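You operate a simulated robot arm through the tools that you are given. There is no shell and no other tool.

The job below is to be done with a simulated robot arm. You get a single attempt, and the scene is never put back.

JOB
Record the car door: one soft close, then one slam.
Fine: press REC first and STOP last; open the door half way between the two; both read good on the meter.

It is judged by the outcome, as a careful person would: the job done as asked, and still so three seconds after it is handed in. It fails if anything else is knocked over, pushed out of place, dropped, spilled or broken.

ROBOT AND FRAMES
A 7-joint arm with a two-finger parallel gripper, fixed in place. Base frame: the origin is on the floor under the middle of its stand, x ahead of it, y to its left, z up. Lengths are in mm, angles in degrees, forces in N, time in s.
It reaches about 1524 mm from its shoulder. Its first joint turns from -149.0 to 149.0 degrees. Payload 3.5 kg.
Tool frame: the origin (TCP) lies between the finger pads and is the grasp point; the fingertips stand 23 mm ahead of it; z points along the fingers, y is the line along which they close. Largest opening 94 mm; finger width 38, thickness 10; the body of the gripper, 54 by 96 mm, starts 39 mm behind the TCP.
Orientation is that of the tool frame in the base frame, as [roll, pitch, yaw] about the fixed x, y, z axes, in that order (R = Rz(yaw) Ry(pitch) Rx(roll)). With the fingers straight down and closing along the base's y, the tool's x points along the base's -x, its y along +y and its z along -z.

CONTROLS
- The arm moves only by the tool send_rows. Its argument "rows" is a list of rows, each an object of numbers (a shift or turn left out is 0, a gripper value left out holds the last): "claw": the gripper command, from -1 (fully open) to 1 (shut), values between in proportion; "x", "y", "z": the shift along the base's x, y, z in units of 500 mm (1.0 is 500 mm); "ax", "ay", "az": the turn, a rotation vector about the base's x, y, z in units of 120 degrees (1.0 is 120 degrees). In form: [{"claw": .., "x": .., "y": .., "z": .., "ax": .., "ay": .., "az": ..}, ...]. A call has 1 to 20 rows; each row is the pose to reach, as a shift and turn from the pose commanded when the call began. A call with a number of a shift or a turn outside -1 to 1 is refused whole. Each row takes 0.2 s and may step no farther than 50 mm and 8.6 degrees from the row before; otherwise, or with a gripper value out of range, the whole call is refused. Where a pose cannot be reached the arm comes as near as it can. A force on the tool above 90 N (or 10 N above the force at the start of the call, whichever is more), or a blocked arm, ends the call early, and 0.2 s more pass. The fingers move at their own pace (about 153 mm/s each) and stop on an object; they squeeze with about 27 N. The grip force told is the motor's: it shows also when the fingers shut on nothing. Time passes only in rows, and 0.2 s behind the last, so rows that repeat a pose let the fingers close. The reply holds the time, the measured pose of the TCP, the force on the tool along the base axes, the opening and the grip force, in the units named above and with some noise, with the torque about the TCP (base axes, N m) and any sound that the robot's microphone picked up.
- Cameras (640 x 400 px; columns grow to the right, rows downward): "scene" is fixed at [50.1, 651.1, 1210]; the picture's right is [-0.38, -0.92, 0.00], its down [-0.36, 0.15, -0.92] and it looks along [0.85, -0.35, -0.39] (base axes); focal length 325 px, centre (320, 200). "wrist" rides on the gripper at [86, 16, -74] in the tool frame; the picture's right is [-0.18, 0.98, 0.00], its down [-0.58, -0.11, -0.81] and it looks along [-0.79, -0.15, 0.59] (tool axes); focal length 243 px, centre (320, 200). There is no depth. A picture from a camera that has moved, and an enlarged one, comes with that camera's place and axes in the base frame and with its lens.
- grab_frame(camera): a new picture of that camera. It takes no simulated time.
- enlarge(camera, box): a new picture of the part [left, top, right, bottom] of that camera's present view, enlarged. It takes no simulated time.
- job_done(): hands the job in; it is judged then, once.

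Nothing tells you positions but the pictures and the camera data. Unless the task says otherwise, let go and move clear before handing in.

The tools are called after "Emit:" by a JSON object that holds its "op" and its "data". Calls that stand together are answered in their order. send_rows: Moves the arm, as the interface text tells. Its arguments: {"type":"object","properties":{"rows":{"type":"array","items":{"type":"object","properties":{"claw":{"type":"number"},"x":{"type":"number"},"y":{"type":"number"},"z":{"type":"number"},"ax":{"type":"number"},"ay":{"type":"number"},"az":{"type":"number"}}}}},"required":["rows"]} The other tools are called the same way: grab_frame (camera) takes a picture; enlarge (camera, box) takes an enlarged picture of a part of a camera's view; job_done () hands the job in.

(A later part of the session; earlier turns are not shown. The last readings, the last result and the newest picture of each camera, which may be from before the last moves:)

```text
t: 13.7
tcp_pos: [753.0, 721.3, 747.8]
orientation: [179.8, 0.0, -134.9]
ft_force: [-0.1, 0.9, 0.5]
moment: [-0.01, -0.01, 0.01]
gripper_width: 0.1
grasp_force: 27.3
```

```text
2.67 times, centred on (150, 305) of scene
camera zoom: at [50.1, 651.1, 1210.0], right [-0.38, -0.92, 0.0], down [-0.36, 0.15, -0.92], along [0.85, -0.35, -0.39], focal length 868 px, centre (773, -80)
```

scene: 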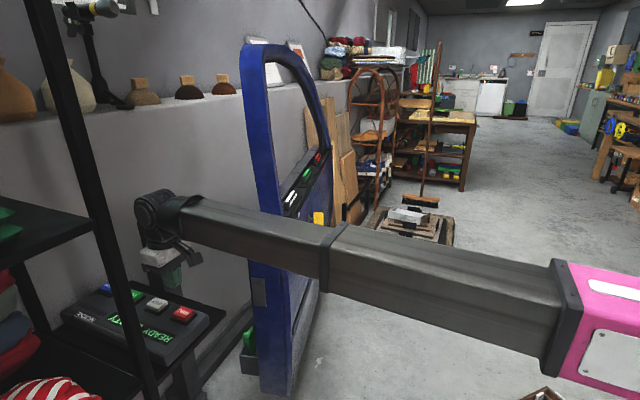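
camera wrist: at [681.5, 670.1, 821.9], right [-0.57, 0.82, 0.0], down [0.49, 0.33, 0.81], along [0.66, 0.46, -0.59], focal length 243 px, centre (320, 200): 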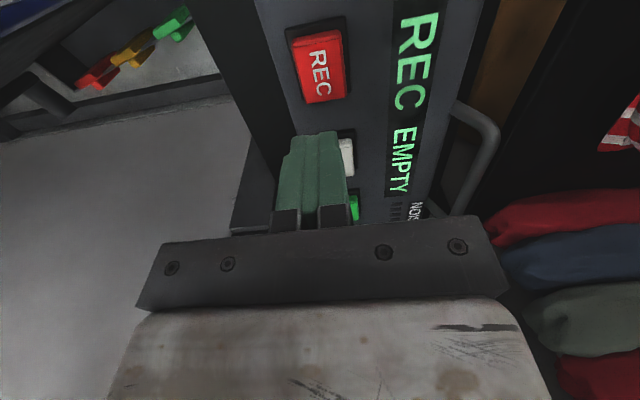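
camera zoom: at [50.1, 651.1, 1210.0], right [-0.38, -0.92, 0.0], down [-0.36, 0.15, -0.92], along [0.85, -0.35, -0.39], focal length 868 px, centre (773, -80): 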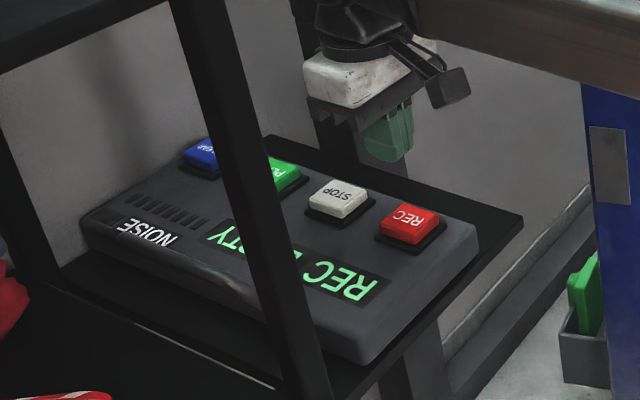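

"REC EMPTY" is showing and the button popped back up. I'll retreat the same way to the outside of the door.

Emit:
{"op": "send_rows", "data": {"rows": [{"claw": 1, "x": -0.032, "y": -0.077, "z": 0.004}, {"x": -0.064, "y": -0.154, "z": 0.008}, {"x": -0.096, "y": -0.231, "z": 0.012}, {"x": -0.128, "y": -0.308, "z": 0.016}, {"x": -0.16, "y": -0.385, "z": 0.02}, {"x": -0.193, "y": -0.463, "z": 0.024}, {"x": -0.226, "y": -0.54, "z": 0.024}]}}

Emit:
{"op": "send_rows", "data": {"rows": [{"claw": 1, "x": 0.035, "y": -0.0455, "z": -0.05, "ax": 0.0469, "ay": -0.04135, "az": 0.0064}, {"x": 0.07, "y": -0.091, "z": -0.1, "ax": 0.0938, "ay": -0.0827, "az": 0.0128}, {"x": 0.105, "y": -0.1365, "z": -0.15, "ax": 0.1407, "ay": -0.124, "az": 0.0193}, {"x": 0.14, "y": -0.182, "z": -0.2, "ax": 0.1876, "ay": -0.1654, "az": 0.0257}, {"x": 0.175, "y": -0.2275, "z": -0.25, "ax": 0.2346, "ay": -0.2067, "az": 0.0321}, {"x": 0.21, "y": -0.273, "z": -0.3, "ax": 0.2815, "ay": -0.2481, "az": 0.0385}, {"x": 0.245, "y": -0.3185, "z": -0.35, "ax": 0.3284, "ay": -0.2894, "az": 0.045}, {"x": 0.28, "y": -0.364, "z": -0.4, "ax": 0.3753, "ay": -0.3308, "az": 0.0514}]}}

Emit:
{"op": "grab_frame", "data": {"camera": "wrist"}}

Emit:
{"op": "grab_frame", "data": {"camera": "scene"}}

```text
t: 15.3
tcp_pos: [636.8, 451.6, 761.5]
orientation: [179.8, 0.1, -134.7]
ft_force: [0.5, -0.8, 0.1]
moment: [0.01, -0.01, -0.03]
gripper_width: 0.0
grasp_force: 27.2
```

```text
t: 17.1
tcp_pos: [780.7, 267.5, 557.1]
orientation: [179.8, 60.1, -128.0]
ft_force: [-0.2, -0.5, -0.2]
moment: [-0.01, 0.03, 0.03]
gripper_width: 0.0
grasp_force: 27.4
```

```text
taken
camera wrist: at [701.2, 192.5, 518.9], right [-0.72, 0.68, 0.16], down [-0.16, -0.39, 0.91], along [0.67, 0.62, 0.39], focal length 243 px, centre (320, 200)
```

wrist: 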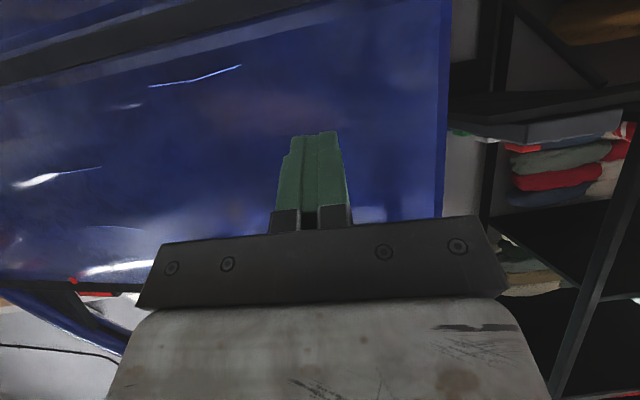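

```text
taken
```

scene: 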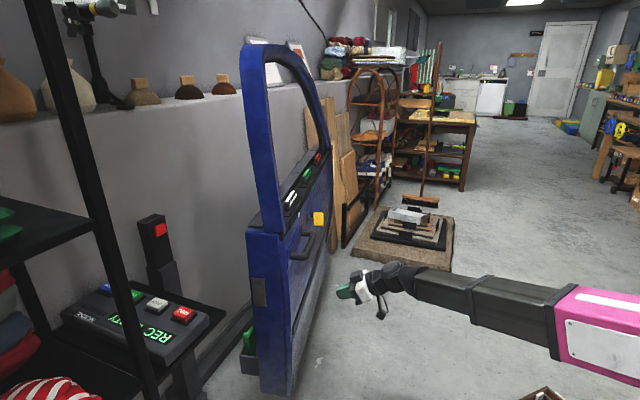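

Fingers are pointing at the door panel below the handle, roughly 140 mm away. I'll approach and then creep to make a gentle touch.

Emit:
{"op": "send_rows", "data": {"rows": [{"claw": 1, "x": 0.042, "y": 0.068}, {"x": 0.085, "y": 0.136}, {"x": 0.11, "y": 0.176}, {"x": 0.123, "y": 0.198}, {"x": 0.129, "y": 0.207}]}}

Emit:
{"op": "enlarge", "data": {"camera": "wrist", "box": [200, 60, 480, 240]}}

Emit:
{"op": "enlarge", "data": {"camera": "scene", "box": [230, 200, 430, 360]}}

```text
t: 18.3
tcp_pos: [843.3, 372.3, 561.4]
orientation: [179.8, 60.1, -128.2]
ft_force: [0.5, -0.4, -0.5]
moment: [0.03, 0.01, -0.01]
gripper_width: 0.0
grasp_force: 26.2
```

```text
2.22 times, centred on (340, 150) of wrist
camera zoom: at [765.1, 296.7, 522.8], right [-0.72, 0.68, 0.16], down [-0.16, -0.39, 0.91], along [0.68, 0.62, 0.39], focal length 539 px, centre (276, 311)
```

zoom: 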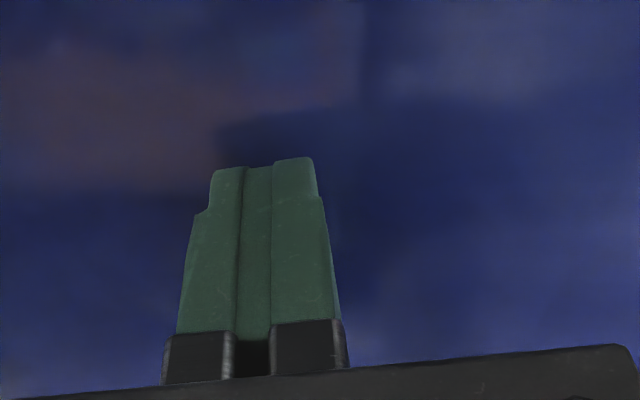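

```text
2.50 times, centred on (330, 280) of scene
camera zoom: at [50.1, 651.1, 1210.0], right [-0.38, -0.92, 0.0], down [-0.36, 0.15, -0.92], along [0.85, -0.35, -0.39], focal length 814 px, centre (295, 0)
```

zoom: 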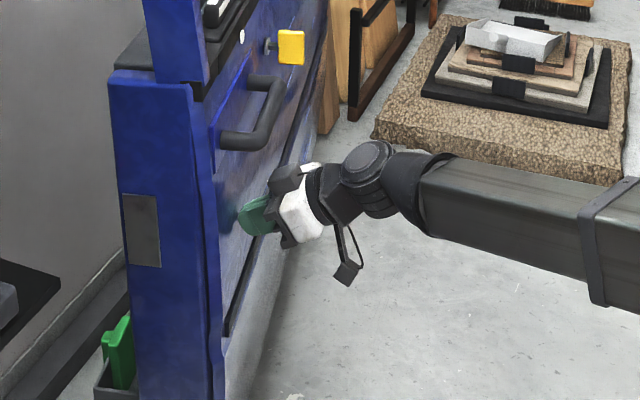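

Nearly touching. I'll creep forward a few millimetres at a time.

Emit:
{"op": "send_rows", "data": {"rows": [{"claw": 1, "x": 0.004, "y": 0.0064}, {"x": 0.008, "y": 0.0128}, {"x": 0.011, "y": 0.0175}, {"x": 0.014, "y": 0.0225}]}}

Emit:
{"op": "enlarge", "data": {"camera": "wrist", "box": [200, 60, 480, 240]}}

```text
t: 19.3
tcp_pos: [849.6, 384.7, 559.8]
orientation: [179.8, 60.1, -128.0]
ft_force: [0.7, -0.2, -0.2]
moment: [-0.01, 0.0, -0.03]
gripper_width: 0.1
grasp_force: 27.0
```

```text
2.22 times, centred on (340, 150) of wrist
camera zoom: at [771.9, 308.6, 522.0], right [-0.72, 0.68, 0.16], down [-0.16, -0.39, 0.91], along [0.67, 0.63, 0.39], focal length 539 px, centre (276, 311)
```

zoom: 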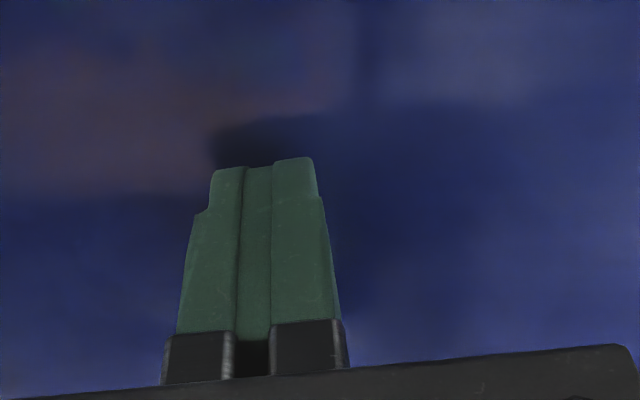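

Emit:
{"op": "send_rows", "data": {"rows": [{"claw": 1, "x": 0.003, "y": 0.005}, {"x": 0.006, "y": 0.01}, {"x": 0.009, "y": 0.015}, {"x": 0.012, "y": 0.0195}]}}

Emit:
{"op": "enlarge", "data": {"camera": "scene", "box": [230, 200, 430, 360]}}

```text
t: 20.3
tcp_pos: [855.9, 394.6, 560.5]
orientation: [179.8, 60.0, -128.0]
ft_force: [-0.4, 1.2, 0.4]
moment: [0.0, 0.0, 0.0]
gripper_width: 0.1
grasp_force: 26.8
```

```text
2.50 times, centred on (330, 280) of scene
camera zoom: at [50.1, 651.1, 1210.0], right [-0.38, -0.92, 0.0], down [-0.36, 0.15, -0.92], along [0.85, -0.35, -0.39], focal length 814 px, centre (295, 0)
```

zoom: 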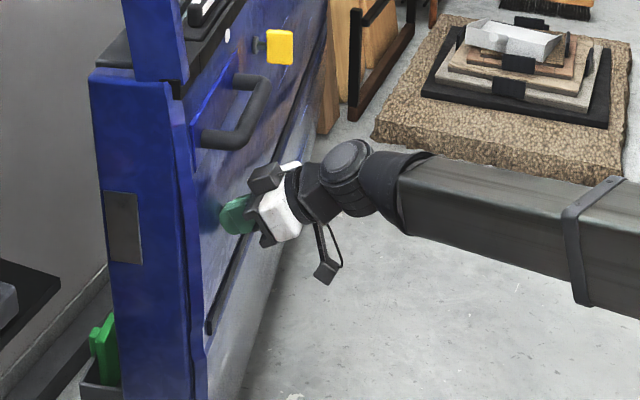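

The touch already set the door moving lightly; I need to see whether it is still drifting. Holding still briefly.

Emit:
{"op": "send_rows", "data": {"rows": [{"claw": 1}]}}

Emit:
{"op": "enlarge", "data": {"camera": "scene", "box": [230, 200, 430, 360]}}

Emit:
{"op": "grab_frame", "data": {"camera": "wrist"}}

```text
t: 20.7
tcp_pos: [855.6, 392.9, 559.0]
orientation: [179.7, 60.1, -128.1]
ft_force: [-0.6, 0.8, -0.3]
moment: [-0.03, -0.02, 0.01]
gripper_width: 0.0
grasp_force: 26.6
```

```text
2.50 times, centred on (330, 280) of scene
camera zoom: at [50.1, 651.1, 1210.0], right [-0.38, -0.92, 0.0], down [-0.36, 0.15, -0.92], along [0.85, -0.35, -0.39], focal length 814 px, centre (295, 0)
```

zoom: 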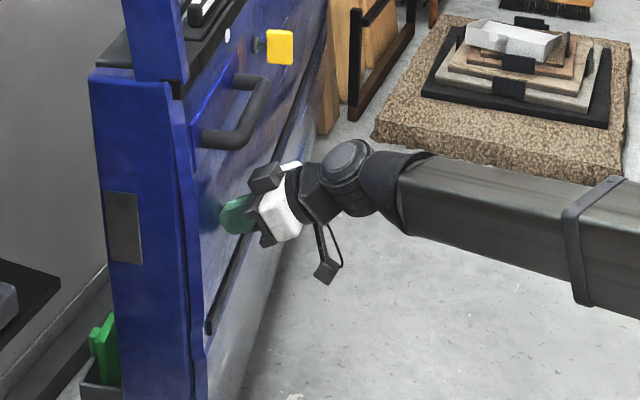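

```text
taken
camera wrist: at [777.6, 317.9, 521.8], right [-0.72, 0.68, 0.16], down [-0.16, -0.39, 0.91], along [0.68, 0.63, 0.39], focal length 243 px, centre (320, 200)
```

wrist: 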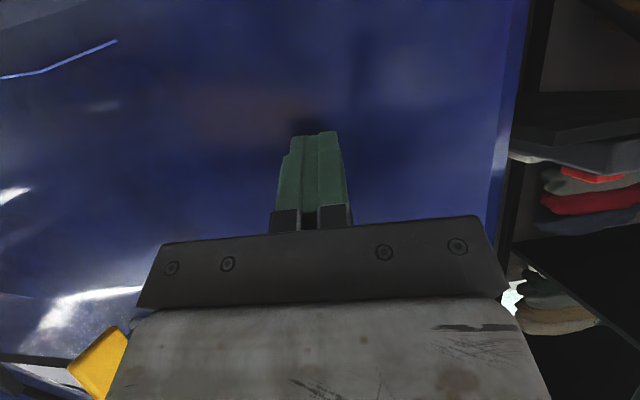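

The door stays where it is left (light friction), resting near the fingertips. Now the soft close: a smooth push along the door's arc at about 110 mm/s until it latches.

Emit:
{"op": "send_rows", "data": {"rows": [{"claw": 1, "x": 0.0044, "y": 0.0067}, {"x": 0.011, "y": 0.0168}, {"x": 0.021, "y": 0.0316}, {"x": 0.0358, "y": 0.053}, {"x": 0.0568, "y": 0.0824}, {"x": 0.0818, "y": 0.116}, {"x": 0.109, "y": 0.1506}, {"x": 0.1368, "y": 0.1846}, {"x": 0.1656, "y": 0.218}, {"x": 0.195, "y": 0.2506}, {"x": 0.2254, "y": 0.2826}, {"x": 0.2564, "y": 0.3138}, {"x": 0.2882, "y": 0.3442}, {"x": 0.3206, "y": 0.374}, {"x": 0.3538, "y": 0.4028}, {"x": 0.3876, "y": 0.431}, {"x": 0.422, "y": 0.4584}, {"x": 0.457, "y": 0.4848}, {"x": 0.493, "y": 0.5104}, {"x": 0.5292, "y": 0.5352}]}}

Emit:
{"op": "grab_frame", "data": {"camera": "scene"}}

Emit:
{"op": "grab_frame", "data": {"camera": "wrist"}}

```text
t: 23.4
tcp_pos: [975.2, 543.2, 561.8]
orientation: [179.8, 59.6, -127.7]
ft_force: [-15.5, -22.6, 9.9]
moment: [0.24, -0.27, -0.33]
gripper_width: 0.1
grasp_force: 26.5
stopped in row 13: the force on the tool passed its limit at 118 N (the readings are from after the stop); the commanded pose is now the measured one
```

```text
taken
```

scene: 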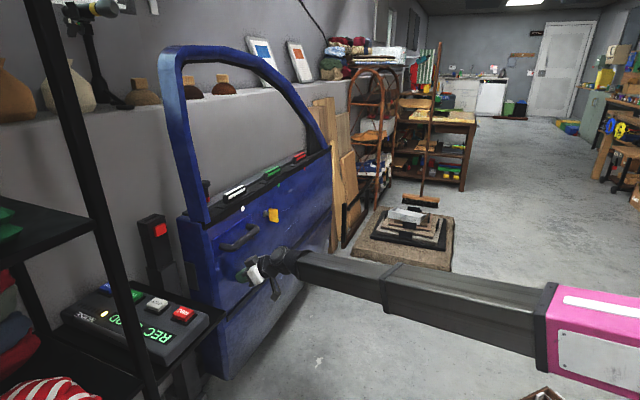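

```text
taken
camera wrist: at [897.3, 465.9, 523.1], right [-0.72, 0.67, 0.16], down [-0.16, -0.39, 0.91], along [0.67, 0.63, 0.38], focal length 243 px, centre (320, 200)
```

wrist: 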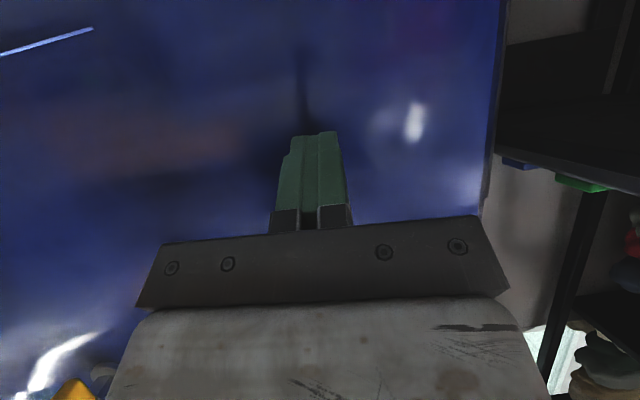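

The door stopped against something at the post; the recorder display changed. Let me read it closely.

Emit:
{"op": "enlarge", "data": {"camera": "scene", "box": [60, 260, 220, 380]}}

Emit:
{"op": "enlarge", "data": {"camera": "scene", "box": [130, 180, 290, 300]}}

Emit:
{"op": "enlarge", "data": {"camera": "scene", "box": [190, 130, 350, 260]}}

```text
3.33 times, centred on (140, 320) of scene
camera zoom: at [50.1, 651.1, 1210.0], right [-0.38, -0.92, 0.0], down [-0.36, 0.15, -0.92], along [0.85, -0.35, -0.39], focal length 1085 px, centre (920, -200)
```

zoom: 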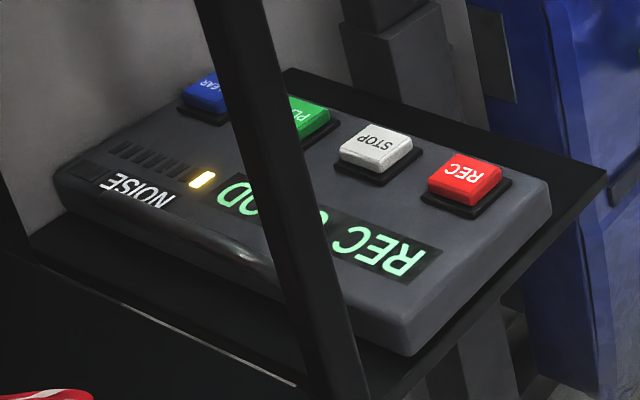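

```text
3.33 times, centred on (210, 240) of scene
camera zoom: at [50.1, 651.1, 1210.0], right [-0.38, -0.92, 0.0], down [-0.36, 0.15, -0.92], along [0.85, -0.35, -0.39], focal length 1085 px, centre (687, 67)
```

zoom: 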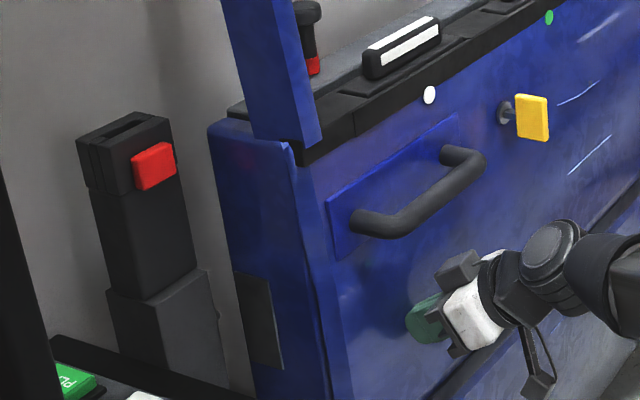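

```text
3.08 times, centred on (270, 195) of scene
camera zoom: at [50.1, 651.1, 1210.0], right [-0.38, -0.92, 0.0], down [-0.36, 0.15, -0.92], along [0.85, -0.35, -0.39], focal length 1001 px, centre (474, 215)
```

zoom: 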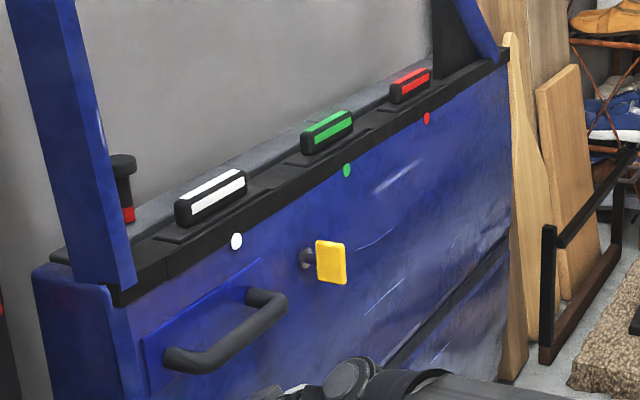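

The display reads "REC GOOD" with one small NOISE bar lit. I'll back the fingers off gently and check that the door stays shut and how the display behaves.

Emit:
{"op": "send_rows", "data": {"rows": [{"claw": 1, "x": -0.004, "y": -0.005}, {"x": -0.01, "y": -0.0125}, {"x": -0.02, "y": -0.025}, {"x": -0.04, "y": -0.05}, {"x": -0.07, "y": -0.0875}]}}

Emit:
{"op": "enlarge", "data": {"camera": "scene", "box": [60, 260, 220, 380]}}

Emit:
{"op": "enlarge", "data": {"camera": "scene", "box": [130, 180, 290, 300]}}

Emit:
{"op": "grab_frame", "data": {"camera": "scene"}}

```text
t: 24.6
tcp_pos: [941.4, 501.0, 557.6]
orientation: [179.5, 59.6, -127.8]
ft_force: [-0.2, -1.0, 0.3]
moment: [-0.01, 0.0, 0.02]
gripper_width: 0.0
grasp_force: 26.8
```

```text
3.33 times, centred on (140, 320) of scene
camera zoom: at [50.1, 651.1, 1210.0], right [-0.38, -0.92, 0.0], down [-0.36, 0.15, -0.92], along [0.85, -0.35, -0.39], focal length 1085 px, centre (920, -200)
```

zoom: 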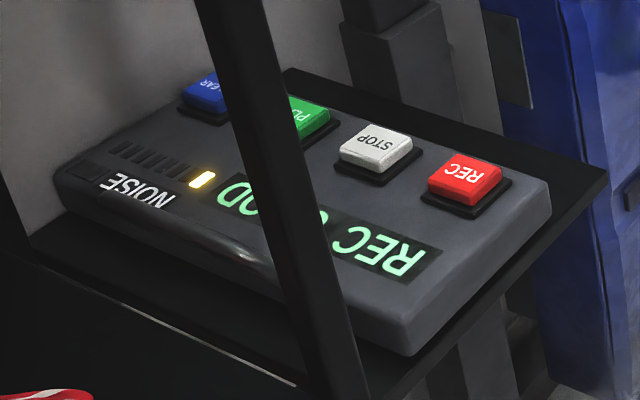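

```text
3.33 times, centred on (210, 240) of scene
camera zoom: at [50.1, 651.1, 1210.0], right [-0.38, -0.92, 0.0], down [-0.36, 0.15, -0.92], along [0.85, -0.35, -0.39], focal length 1085 px, centre (687, 67)
```

zoom: 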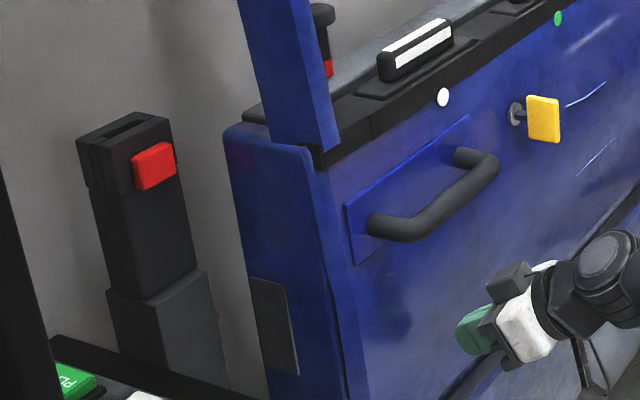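

```text
taken
```

scene: 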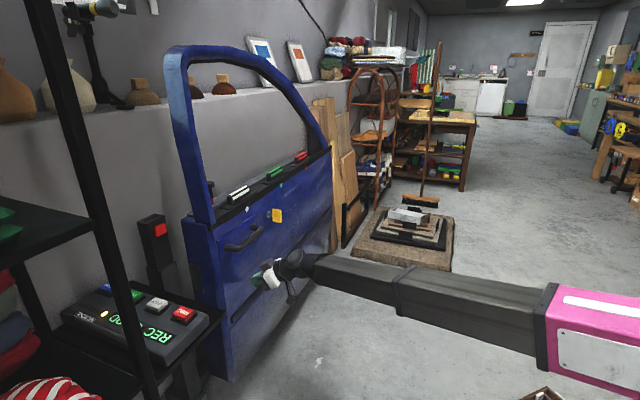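

The display holds "REC GOOD", but the door seems to have sprung back a little from the post. I'll hold still and check whether it is still moving.

Emit:
{"op": "send_rows", "data": {"rows": [{"claw": 1}, {"claw": 1}]}}

Emit:
{"op": "enlarge", "data": {"camera": "scene", "box": [130, 180, 290, 300]}}

Emit:
{"op": "enlarge", "data": {"camera": "scene", "box": [60, 280, 160, 350]}}

Emit:
{"op": "grab_frame", "data": {"camera": "wrist"}}

```text
t: 25.2
tcp_pos: [941.5, 501.0, 557.6]
orientation: [179.6, 59.6, -127.8]
ft_force: [0.7, 0.2, 0.2]
moment: [-0.01, 0.0, -0.01]
gripper_width: 0.0
grasp_force: 27.0
```

```text
3.33 times, centred on (210, 240) of scene
camera zoom: at [50.1, 651.1, 1210.0], right [-0.38, -0.92, 0.0], down [-0.36, 0.15, -0.92], along [0.85, -0.35, -0.39], focal length 1085 px, centre (687, 67)
```

zoom: 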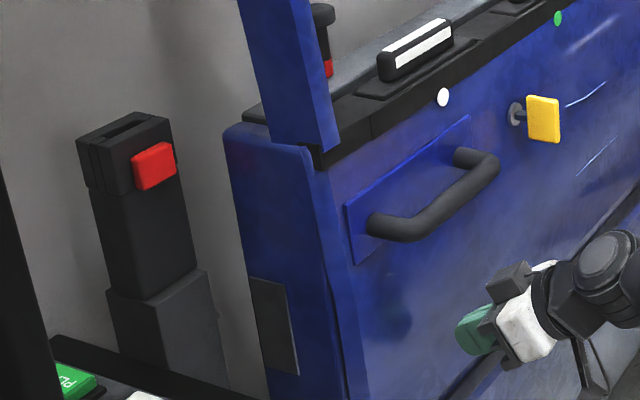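

```text
5.71 times, centred on (110, 315) of scene
camera zoom: at [50.1, 651.1, 1210.0], right [-0.38, -0.92, 0.0], down [-0.36, 0.15, -0.92], along [0.85, -0.35, -0.39], focal length 1859 px, centre (1520, -457)
```

zoom: 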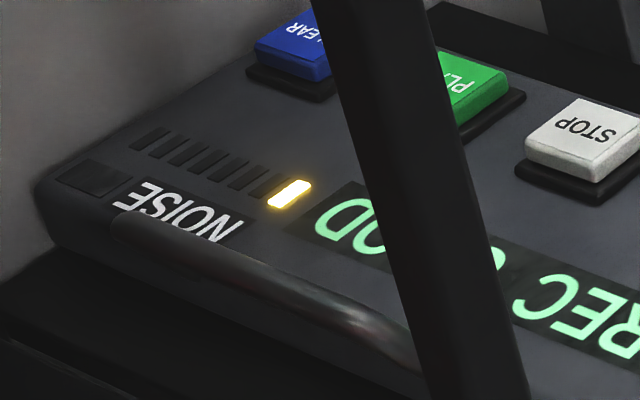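

```text
taken
camera wrist: at [863.5, 423.8, 520.8], right [-0.72, 0.67, 0.16], down [-0.15, -0.39, 0.91], along [0.67, 0.63, 0.38], focal length 243 px, centre (320, 200)
```

wrist: 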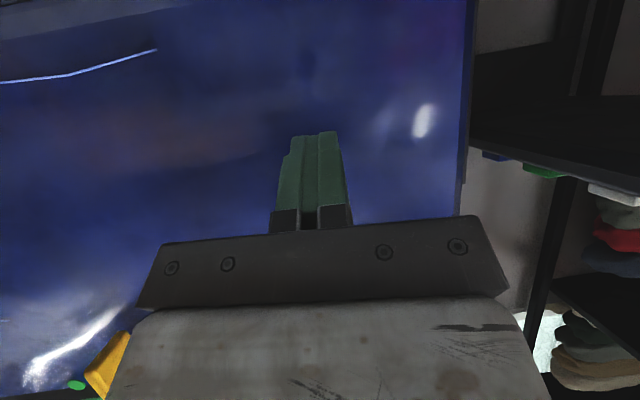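

Door is at rest about 1° off the pressed position, and the recorder shows one lit bar with the NOISE lamp dark. I'll back away and raise the wrist camera to inspect the latch gap and read the whole display.

Emit:
{"op": "send_rows", "data": {"rows": [{"claw": 1, "x": -0.06, "y": -0.06}, {"x": -0.12, "y": -0.12}, {"x": -0.18, "y": -0.18, "z": 0.03}, {"x": -0.21, "y": -0.2, "z": 0.11, "ax": -0.05, "ay": 0.0388}, {"x": -0.23, "y": -0.21, "z": 0.19, "ax": -0.1, "ay": 0.0776}, {"x": -0.25, "y": -0.21, "z": 0.27, "ax": -0.15, "ay": 0.1164}, {"x": -0.27, "y": -0.21, "z": 0.35, "ax": -0.2, "ay": 0.1553}, {"x": -0.28, "y": -0.2, "z": 0.43, "ax": -0.25, "ay": 0.194}, {"x": -0.28, "y": -0.2, "z": 0.51, "ax": -0.29, "ay": 0.225}, {"x": -0.28, "y": -0.2, "z": 0.58, "ax": -0.31, "ay": 0.2406}]}}

Emit:
{"op": "grab_frame", "data": {"camera": "wrist"}}

Emit:
{"op": "grab_frame", "data": {"camera": "scene"}}

```text
t: 27.4
tcp_pos: [799.6, 400.3, 849.9]
orientation: [179.5, 12.4, -127.7]
ft_force: [0.1, -0.8, -0.1]
moment: [0.02, 0.01, -0.02]
gripper_width: 0.2
grasp_force: 27.1
```

```text
taken
camera wrist: at [727.3, 330.3, 903.6], right [-0.67, 0.74, 0.05], down [0.33, 0.24, 0.91], along [0.67, 0.62, -0.41], focal length 243 px, centre (320, 200)
```

wrist: 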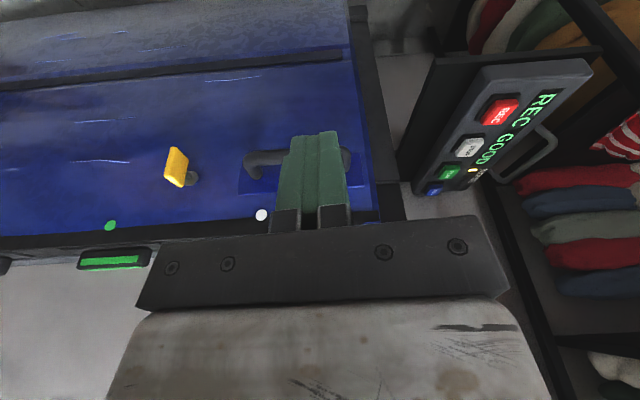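

```text
taken
```

scene: 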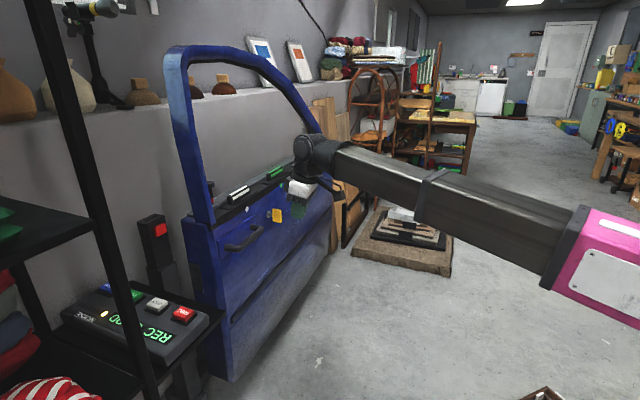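

Emit:
{"op": "enlarge", "data": {"camera": "wrist", "box": [400, 50, 600, 210]}}

Emit:
{"op": "enlarge", "data": {"camera": "wrist", "box": [320, 0, 440, 230]}}

Emit:
{"op": "enlarge", "data": {"camera": "wrist", "box": [0, 60, 240, 280]}}

Emit:
{"op": "enlarge", "data": {"camera": "scene", "box": [130, 180, 250, 290]}}

```text
2.50 times, centred on (500, 130) of wrist
camera zoom: at [727.3, 330.3, 903.6], right [-0.67, 0.74, 0.05], down [0.33, 0.24, 0.91], along [0.67, 0.62, -0.41], focal length 606 px, centre (-130, 375)
```

zoom: 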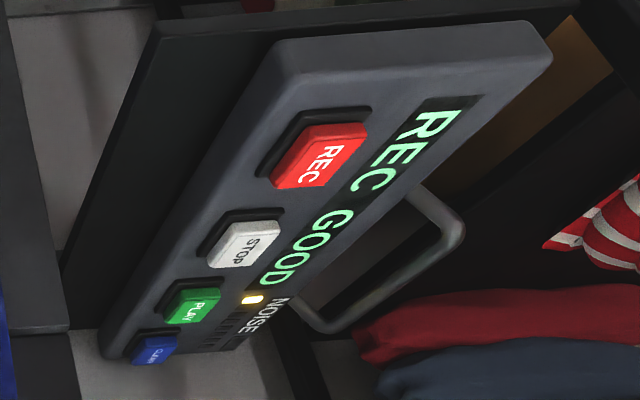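

```text
1.74 times, centred on (380, 115) of wrist
camera zoom: at [727.3, 330.3, 903.6], right [-0.67, 0.74, 0.05], down [0.33, 0.24, 0.91], along [0.67, 0.62, -0.41], focal length 422 px, centre (216, 348)
```

zoom: 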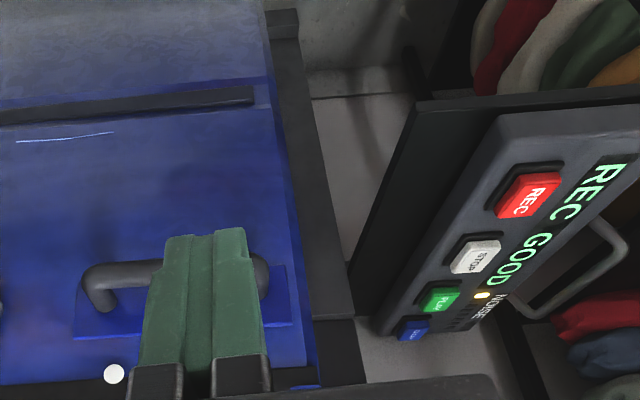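

```text
1.82 times, centred on (120, 170) of wrist
camera zoom: at [727.3, 330.3, 903.6], right [-0.67, 0.74, 0.05], down [0.33, 0.24, 0.91], along [0.67, 0.62, -0.41], focal length 441 px, centre (684, 254)
```

zoom: 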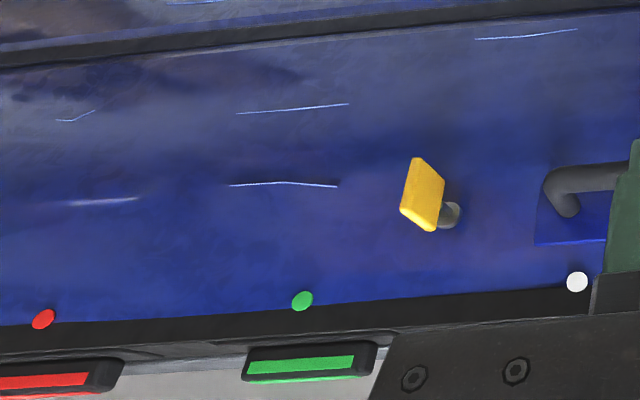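

```text
3.64 times, centred on (190, 235) of scene
camera zoom: at [50.1, 651.1, 1210.0], right [-0.38, -0.92, 0.0], down [-0.36, 0.15, -0.92], along [0.85, -0.35, -0.39], focal length 1183 px, centre (793, 73)
```

zoom: 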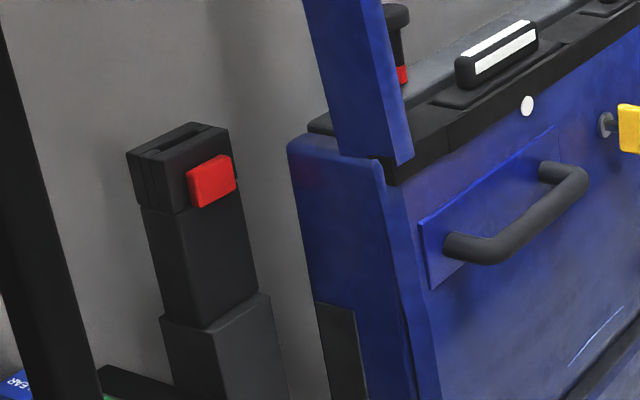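

The display reads "REC GOOD". Before opening the door, I want to know its travel, so I'll look for hinge stops or floor marks.

Emit:
{"op": "enlarge", "data": {"camera": "scene", "box": [290, 280, 640, 400]}}

Emit:
{"op": "enlarge", "data": {"camera": "scene", "box": [200, 240, 360, 400]}}

Emit:
{"op": "enlarge", "data": {"camera": "scene", "box": [290, 160, 460, 290]}}

```text
1.83 times, centred on (465, 340) of scene
camera zoom: at [50.1, 651.1, 1210.0], right [-0.38, -0.92, 0.0], down [-0.36, 0.15, -0.92], along [0.85, -0.35, -0.39], focal length 595 px, centre (55, -56)
```

zoom: 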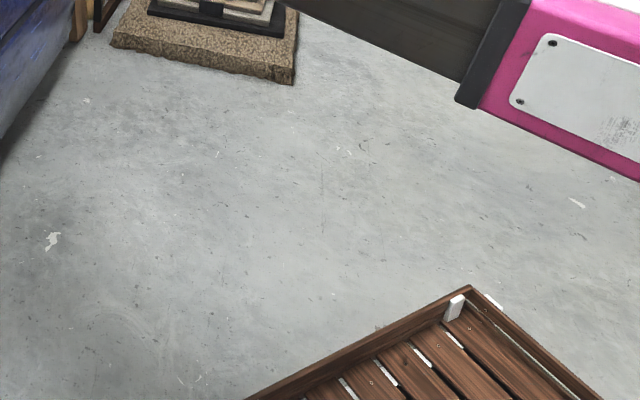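

```text
2.50 times, centred on (280, 320) of scene
camera zoom: at [50.1, 651.1, 1210.0], right [-0.38, -0.92, 0.0], down [-0.36, 0.15, -0.92], along [0.85, -0.35, -0.39], focal length 814 px, centre (420, -100)
```

zoom: 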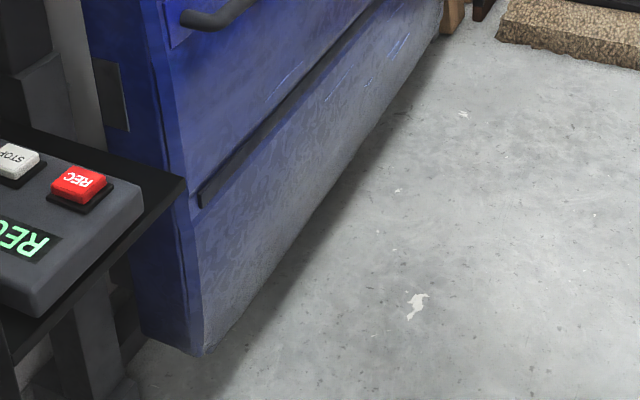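

```text
3.08 times, centred on (375, 225) of scene
camera zoom: at [50.1, 651.1, 1210.0], right [-0.38, -0.92, 0.0], down [-0.36, 0.15, -0.92], along [0.85, -0.35, -0.39], focal length 1001 px, centre (151, 123)
```

zoom: 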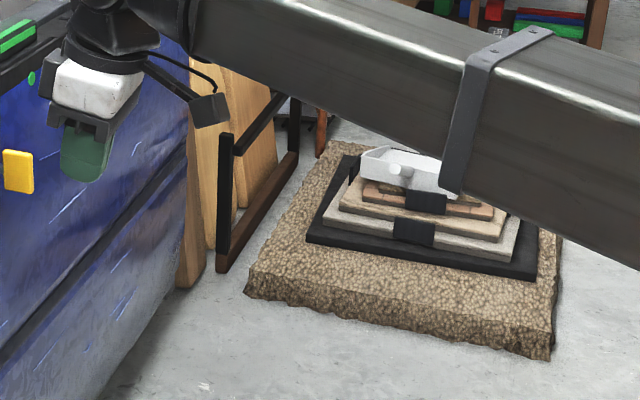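

No floor marks. I'll look at the hinge end with the wrist camera to see whether a stop or check strap is visible.

Emit:
{"op": "send_rows", "data": {"rows": [{"claw": 1, "x": 0.02, "y": -0.08}, {"x": 0.045, "y": -0.17}, {"x": 0.075, "y": -0.26, "az": -0.05}, {"x": 0.105, "y": -0.35, "az": -0.1}, {"x": 0.135, "y": -0.44, "az": -0.15}, {"x": 0.165, "y": -0.53, "az": -0.2}, {"x": 0.195, "y": -0.62, "az": -0.25}, {"x": 0.225, "y": -0.71, "az": -0.3}, {"x": 0.255, "y": -0.8, "az": -0.35}, {"x": 0.29, "y": -0.88, "az": -0.39}]}}

Emit:
{"op": "grab_frame", "data": {"camera": "wrist"}}

```text
t: 29.6
tcp_pos: [947.4, -39.6, 848.2]
orientation: [179.7, 12.5, -174.6]
ft_force: [-0.3, -0.4, -0.8]
moment: [-0.01, 0.04, -0.02]
gripper_width: 0.0
grasp_force: 26.6
```

```text
taken
camera wrist: at [846.6, -34.1, 902.7], right [0.09, 1.0, 0.05], down [0.4, -0.08, 0.91], along [0.91, -0.06, -0.41], focal length 243 px, centre (320, 200)
```

wrist: 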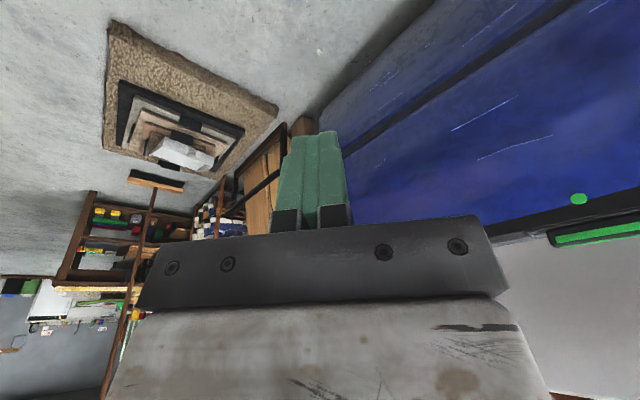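

Emit:
{"op": "enlarge", "data": {"camera": "wrist", "box": [230, 40, 480, 220]}}

Emit:
{"op": "enlarge", "data": {"camera": "scene", "box": [180, 120, 380, 280]}}

```text
2.22 times, centred on (355, 130) of wrist
camera zoom: at [846.6, -34.1, 902.7], right [0.09, 1.0, 0.05], down [0.4, -0.08, 0.91], along [0.91, -0.06, -0.41], focal length 539 px, centre (242, 356)
```

zoom: 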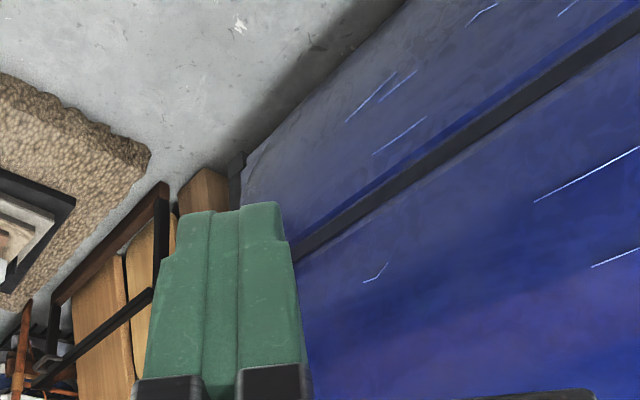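

```text
2.50 times, centred on (280, 200) of scene
camera zoom: at [50.1, 651.1, 1210.0], right [-0.38, -0.92, 0.0], down [-0.36, 0.15, -0.92], along [0.85, -0.35, -0.39], focal length 814 px, centre (420, 200)
```

zoom: 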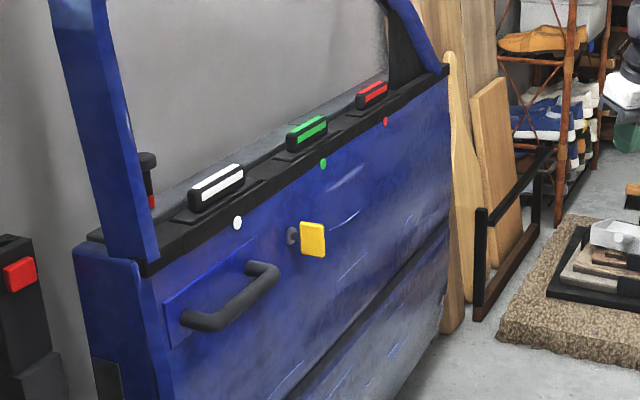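

The hinge shows no visible stop, so I'll aim for an ordinary half-open angle (about 30°) and watch for resistance. Next I level the tool toward the door near the handle bar (around (970, 512, 693)).

Emit:
{"op": "send_rows", "data": {"rows": [{"claw": 1, "x": -0.017, "y": 0.079, "z": -0.028, "ax": 0.0258, "ay": -0.0539, "az": 0.0257}, {"x": -0.034, "y": 0.158, "z": -0.056, "ax": 0.0516, "ay": -0.1079, "az": 0.0513}, {"x": -0.05, "y": 0.237, "z": -0.085, "ax": 0.0773, "ay": -0.1618, "az": 0.077}, {"x": -0.067, "y": 0.316, "z": -0.113, "ax": 0.1031, "ay": -0.2157, "az": 0.1027}, {"x": -0.084, "y": 0.395, "z": -0.141, "ax": 0.1289, "ay": -0.2696, "az": 0.1283}, {"x": -0.1, "y": 0.474, "z": -0.169, "ax": 0.1547, "ay": -0.3236, "az": 0.154}, {"x": -0.117, "y": 0.553, "z": -0.197, "ax": 0.1805, "ay": -0.3775, "az": 0.1796}, {"x": -0.134, "y": 0.632, "z": -0.226, "ax": 0.2063, "ay": -0.4314, "az": 0.2053}, {"x": -0.15, "y": 0.711, "z": -0.254, "ax": 0.232, "ay": -0.4853, "az": 0.231}, {"x": -0.167, "y": 0.79, "z": -0.282, "ax": 0.2578, "ay": -0.5393, "az": 0.2566}, {"x": -0.184, "y": 0.869, "z": -0.31, "ax": 0.2836, "ay": -0.5932, "az": 0.2823}]}}

Emit:
{"op": "grab_frame", "data": {"camera": "scene"}}

Emit:
{"op": "grab_frame", "data": {"camera": "wrist"}}

```text
t: 32.0
tcp_pos: [852.5, 396.2, 694.0]
orientation: [-105.4, 90.0, -59.3]
ft_force: [0.3, 0.3, -0.4]
moment: [0.02, 0.02, -0.01]
gripper_width: 0.0
grasp_force: 27.5
```

```text
taken
```

scene: 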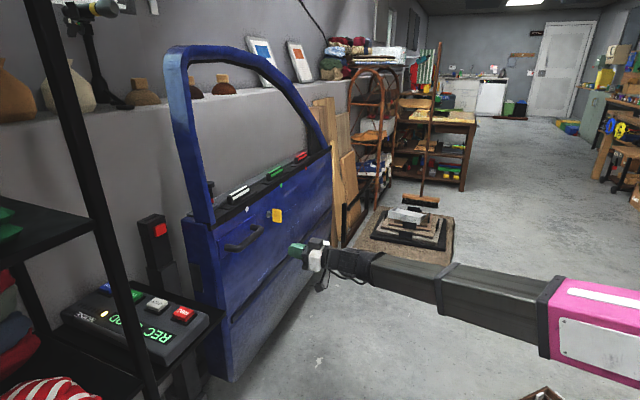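

```text
taken
camera wrist: at [790.8, 352.1, 606.9], right [-0.71, 0.68, 0.18], down [-0.48, -0.66, 0.58], along [0.52, 0.32, 0.79], focal length 243 px, centre (320, 200)
```

wrist: 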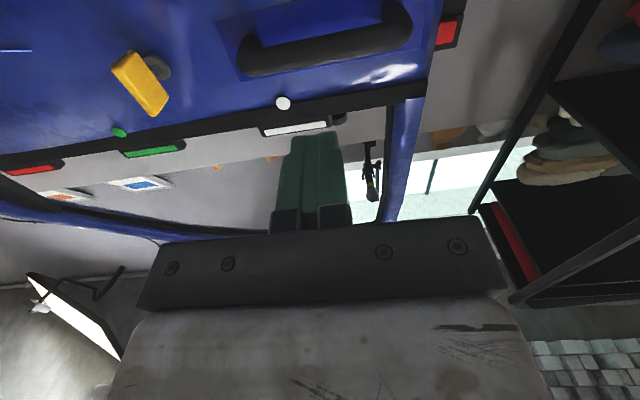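

The tool is level and facing the handle bar, whose centre computes to about (968, 513, 697). I'll roll the gripper 90° so the fingers go above and below the bar, and open it.

Emit:
{"op": "send_rows", "data": {"rows": [{"claw": -1, "ax": -0.0476, "ay": -0.0488}, {"ax": -0.0952, "ay": -0.0976}, {"ax": -0.1428, "ay": -0.1465}, {"ax": -0.1904, "ay": -0.1953}, {"ax": -0.238, "ay": -0.2441}, {"ax": -0.2855, "ay": -0.2929}, {"ax": -0.3331, "ay": -0.3417}, {"ax": -0.3807, "ay": -0.3905}, {"ax": -0.4283, "ay": -0.4394}, {"ax": -0.4759, "ay": -0.4882}, {"ax": -0.5235, "ay": -0.537}]}}

Emit:
{"op": "grab_frame", "data": {"camera": "wrist"}}

Emit:
{"op": "grab_frame", "data": {"camera": "scene"}}

```text
t: 34.4
tcp_pos: [868.4, 401.2, 777.9]
orientation: [-99.0, 6.5, -45.6]
ft_force: [0.6, -0.3, -0.2]
moment: [-0.01, 0.03, 0.01]
gripper_width: 93.9
grasp_force: 0.1
out of reach, approached as far as the arm can: row 7, 8, 9, 10, 11
```

```text
taken
camera wrist: at [873.9, 286.4, 764.2], right [-0.31, 0.1, -0.94], down [-0.94, -0.15, 0.3], along [-0.11, 0.98, 0.14], focal length 243 px, centre (320, 200)
```

wrist: 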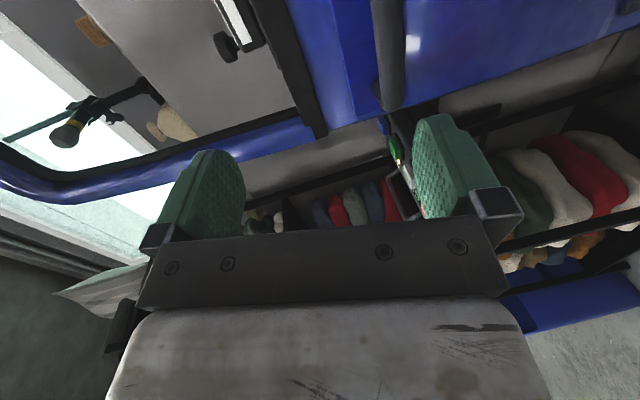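

```text
taken
```

scene: 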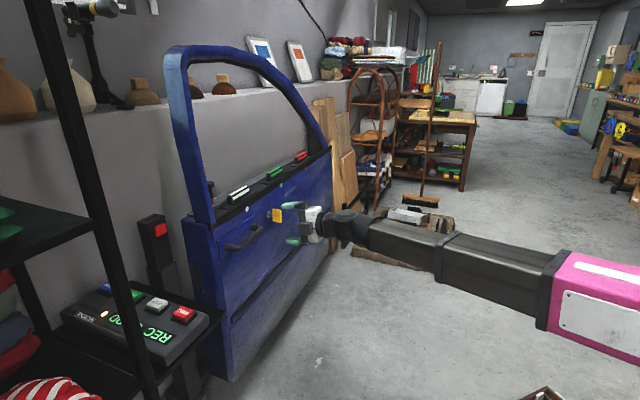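

The roll in that direction ran into a joint limit (the arm drifted up). I'll check where the commanded pose now is with a null move, staying clear of the door.

Emit:
{"op": "send_rows", "data": {"rows": [{"claw": -1}]}}

```text
t: 34.8
tcp_pos: [867.7, 403.0, 778.6]
orientation: [-99.1, 6.6, -45.7]
ft_force: [1.1, 0.5, -0.3]
moment: [0.04, 0.01, -0.01]
gripper_width: 93.5
grasp_force: 0.1
```

The commanded pose equals the reached one. I'll try the same roll but with the fingers pitched downward about 35°, which keeps the wrist higher.

Emit:
{"op": "send_rows", "data": {"rows": [{"claw": -1, "z": -0.02, "ax": -0.04, "ay": 0.039}, {"z": -0.05, "ax": -0.08, "ay": 0.078}, {"z": -0.08, "ax": -0.12, "ay": 0.117}, {"z": -0.11, "ax": -0.149, "ay": 0.1454}, {"z": -0.14, "ax": -0.149, "ay": 0.1454}]}}

Emit:
{"op": "grab_frame", "data": {"camera": "wrist"}}

Emit:
{"op": "grab_frame", "data": {"camera": "scene"}}

```text
t: 36.0
tcp_pos: [865.8, 402.7, 705.8]
orientation: [-124.1, 5.5, -48.2]
ft_force: [1.0, -0.5, -0.1]
moment: [0.0, -0.02, 0.0]
gripper_width: 94.0
grasp_force: 0.1
```

```text
taken
camera wrist: at [873.4, 288.4, 725.9], right [-0.59, -0.17, -0.79], down [-0.8, -0.01, 0.6], along [-0.11, 0.98, -0.13], focal length 243 px, centre (320, 200)
```

wrist: 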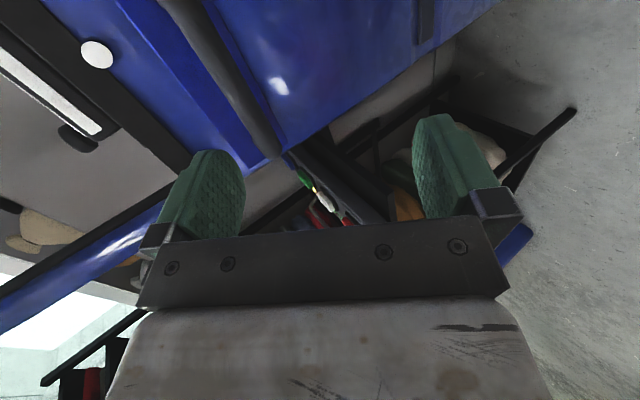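

```text
taken
```

scene: 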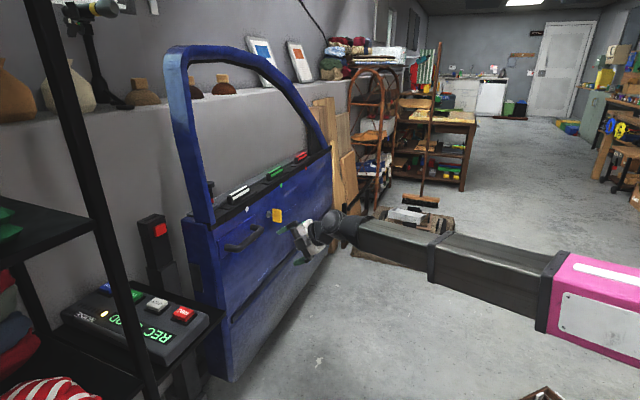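

That pose works: fingers tilted 34° down, rolled so one goes above-behind and one below-front of the bar. I'll narrow the opening to about 50 mm and move to a pre-grasp point along the approach line.

Emit:
{"op": "send_rows", "data": {"rows": [{"claw": -0.06, "x": 0.02, "y": 0.022, "z": 0.03}, {"x": 0.045, "y": 0.05, "z": 0.06}, {"x": 0.07, "y": 0.077, "z": 0.085}, {"x": 0.0864, "y": 0.095, "z": 0.094}]}}

Emit:
{"op": "grab_frame", "data": {"camera": "wrist"}}

Emit:
{"op": "enlarge", "data": {"camera": "scene", "box": [200, 170, 360, 300]}}

```text
t: 37.0
tcp_pos: [910.4, 452.8, 752.6]
orientation: [-124.1, 5.5, -48.3]
ft_force: [0.6, 1.0, -0.5]
moment: [-0.02, -0.01, 0.02]
gripper_width: 49.9
grasp_force: 0.1
```

```text
taken
camera wrist: at [916.6, 337.6, 772.2], right [-0.58, -0.17, -0.79], down [-0.8, -0.01, 0.6], along [-0.11, 0.98, -0.13], focal length 243 px, centre (320, 200)
```

wrist: 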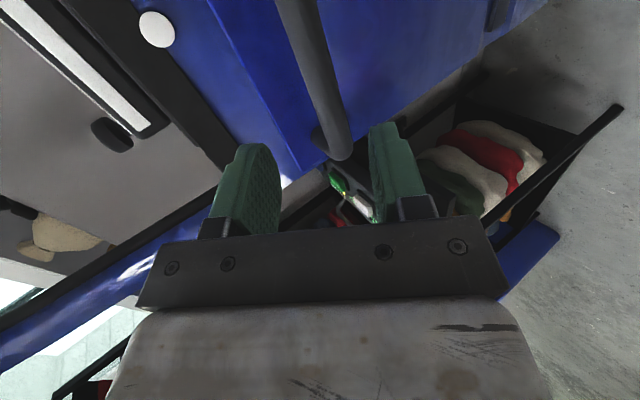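

```text
3.08 times, centred on (280, 235) of scene
camera zoom: at [50.1, 651.1, 1210.0], right [-0.38, -0.92, 0.0], down [-0.36, 0.15, -0.92], along [0.85, -0.35, -0.39], focal length 1001 px, centre (443, 92)
```

zoom: 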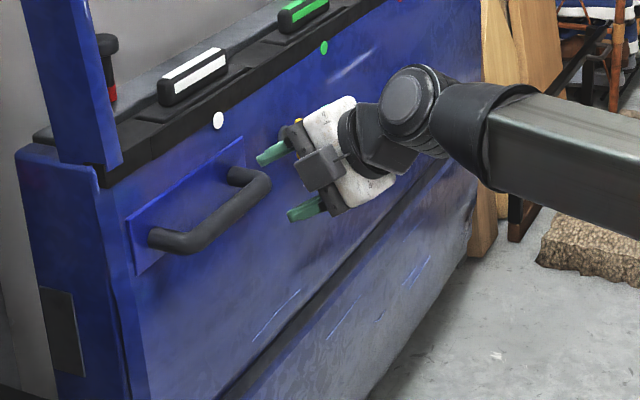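

The bar (z≈700) lines up between the fingers. Moving in along the finger direction about 92 mm.

Emit:
{"op": "send_rows", "data": {"rows": [{"claw": -0.06, "x": 0.0349, "y": 0.0355, "z": -0.0335}, {"x": 0.064, "y": 0.0651, "z": -0.0614}, {"x": 0.0872, "y": 0.0888, "z": -0.0837}, {"x": 0.1012, "y": 0.103, "z": -0.0971}, {"x": 0.107, "y": 0.109, "z": -0.1026}]}}

Emit:
{"op": "grab_frame", "data": {"camera": "wrist"}}

Emit:
{"op": "enlarge", "data": {"camera": "scene", "box": [200, 170, 360, 300]}}

```text
t: 38.2
tcp_pos: [963.0, 507.3, 700.6]
orientation: [-124.0, 5.5, -48.3]
ft_force: [-0.8, 0.9, 0.2]
moment: [0.01, 0.01, 0.01]
gripper_width: 49.9
grasp_force: 0.1
```

```text
taken
camera wrist: at [971.0, 392.4, 720.1], right [-0.58, -0.17, -0.79], down [-0.8, -0.01, 0.59], along [-0.11, 0.99, -0.13], focal length 243 px, centre (320, 200)
```

wrist: 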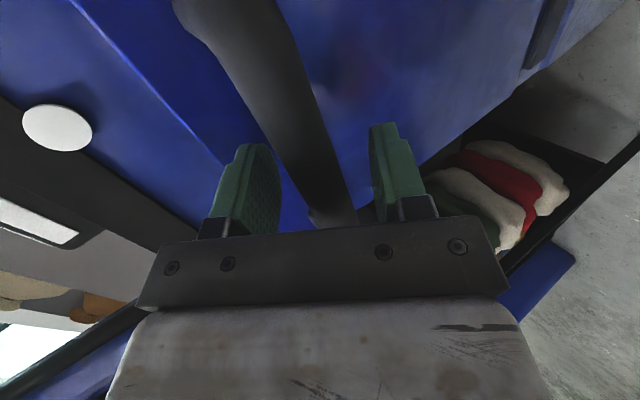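

```text
3.08 times, centred on (280, 235) of scene
camera zoom: at [50.1, 651.1, 1210.0], right [-0.38, -0.92, 0.0], down [-0.36, 0.15, -0.92], along [0.85, -0.35, -0.39], focal length 1001 px, centre (443, 92)
```

zoom: 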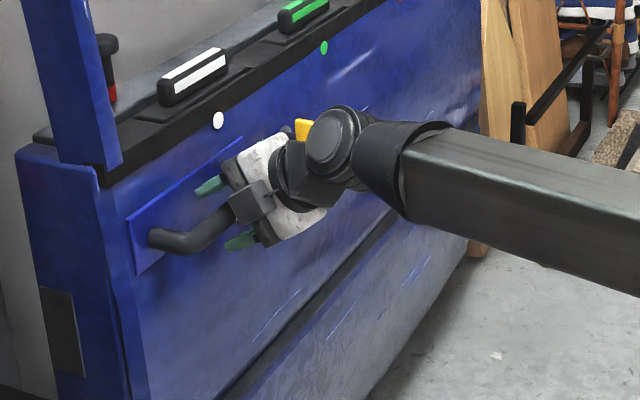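

The bar is between the fingers. I'll close gradually to avoid any clack.

Emit:
{"op": "send_rows", "data": {"rows": [{"claw": 0.1}, {"claw": 0.2}, {"claw": 0.28}, {"claw": 0.34}, {"claw": 0.4}, {"claw": 0.46}, {"claw": 0.52}, {"claw": 0.6}, {"claw": 1}, {"claw": 1}]}}

Emit:
{"op": "grab_frame", "data": {"camera": "wrist"}}

Emit:
{"op": "enlarge", "data": {"camera": "scene", "box": [60, 260, 220, 380]}}

```text
t: 40.4
tcp_pos: [964.8, 506.9, 700.7]
orientation: [-124.1, 5.4, -48.3]
ft_force: [1.9, 1.4, 5.9]
moment: [-1.25, -1.36, 0.83]
gripper_width: 25.6
grasp_force: 45.2
```

```text
taken
camera wrist: at [971.0, 392.0, 720.4], right [-0.58, -0.17, -0.79], down [-0.8, -0.01, 0.59], along [-0.11, 0.98, -0.13], focal length 243 px, centre (320, 200)
```

wrist: 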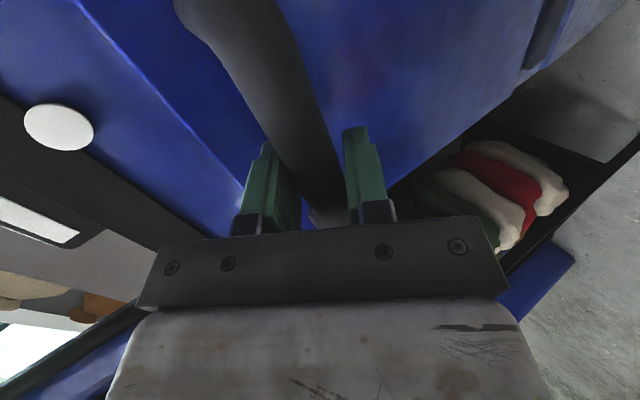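

```text
3.33 times, centred on (140, 320) of scene
camera zoom: at [50.1, 651.1, 1210.0], right [-0.38, -0.92, 0.0], down [-0.36, 0.15, -0.92], along [0.85, -0.35, -0.39], focal length 1085 px, centre (920, -200)
```

zoom: 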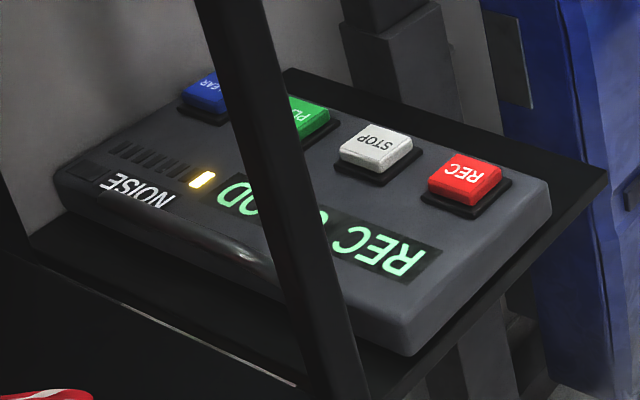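

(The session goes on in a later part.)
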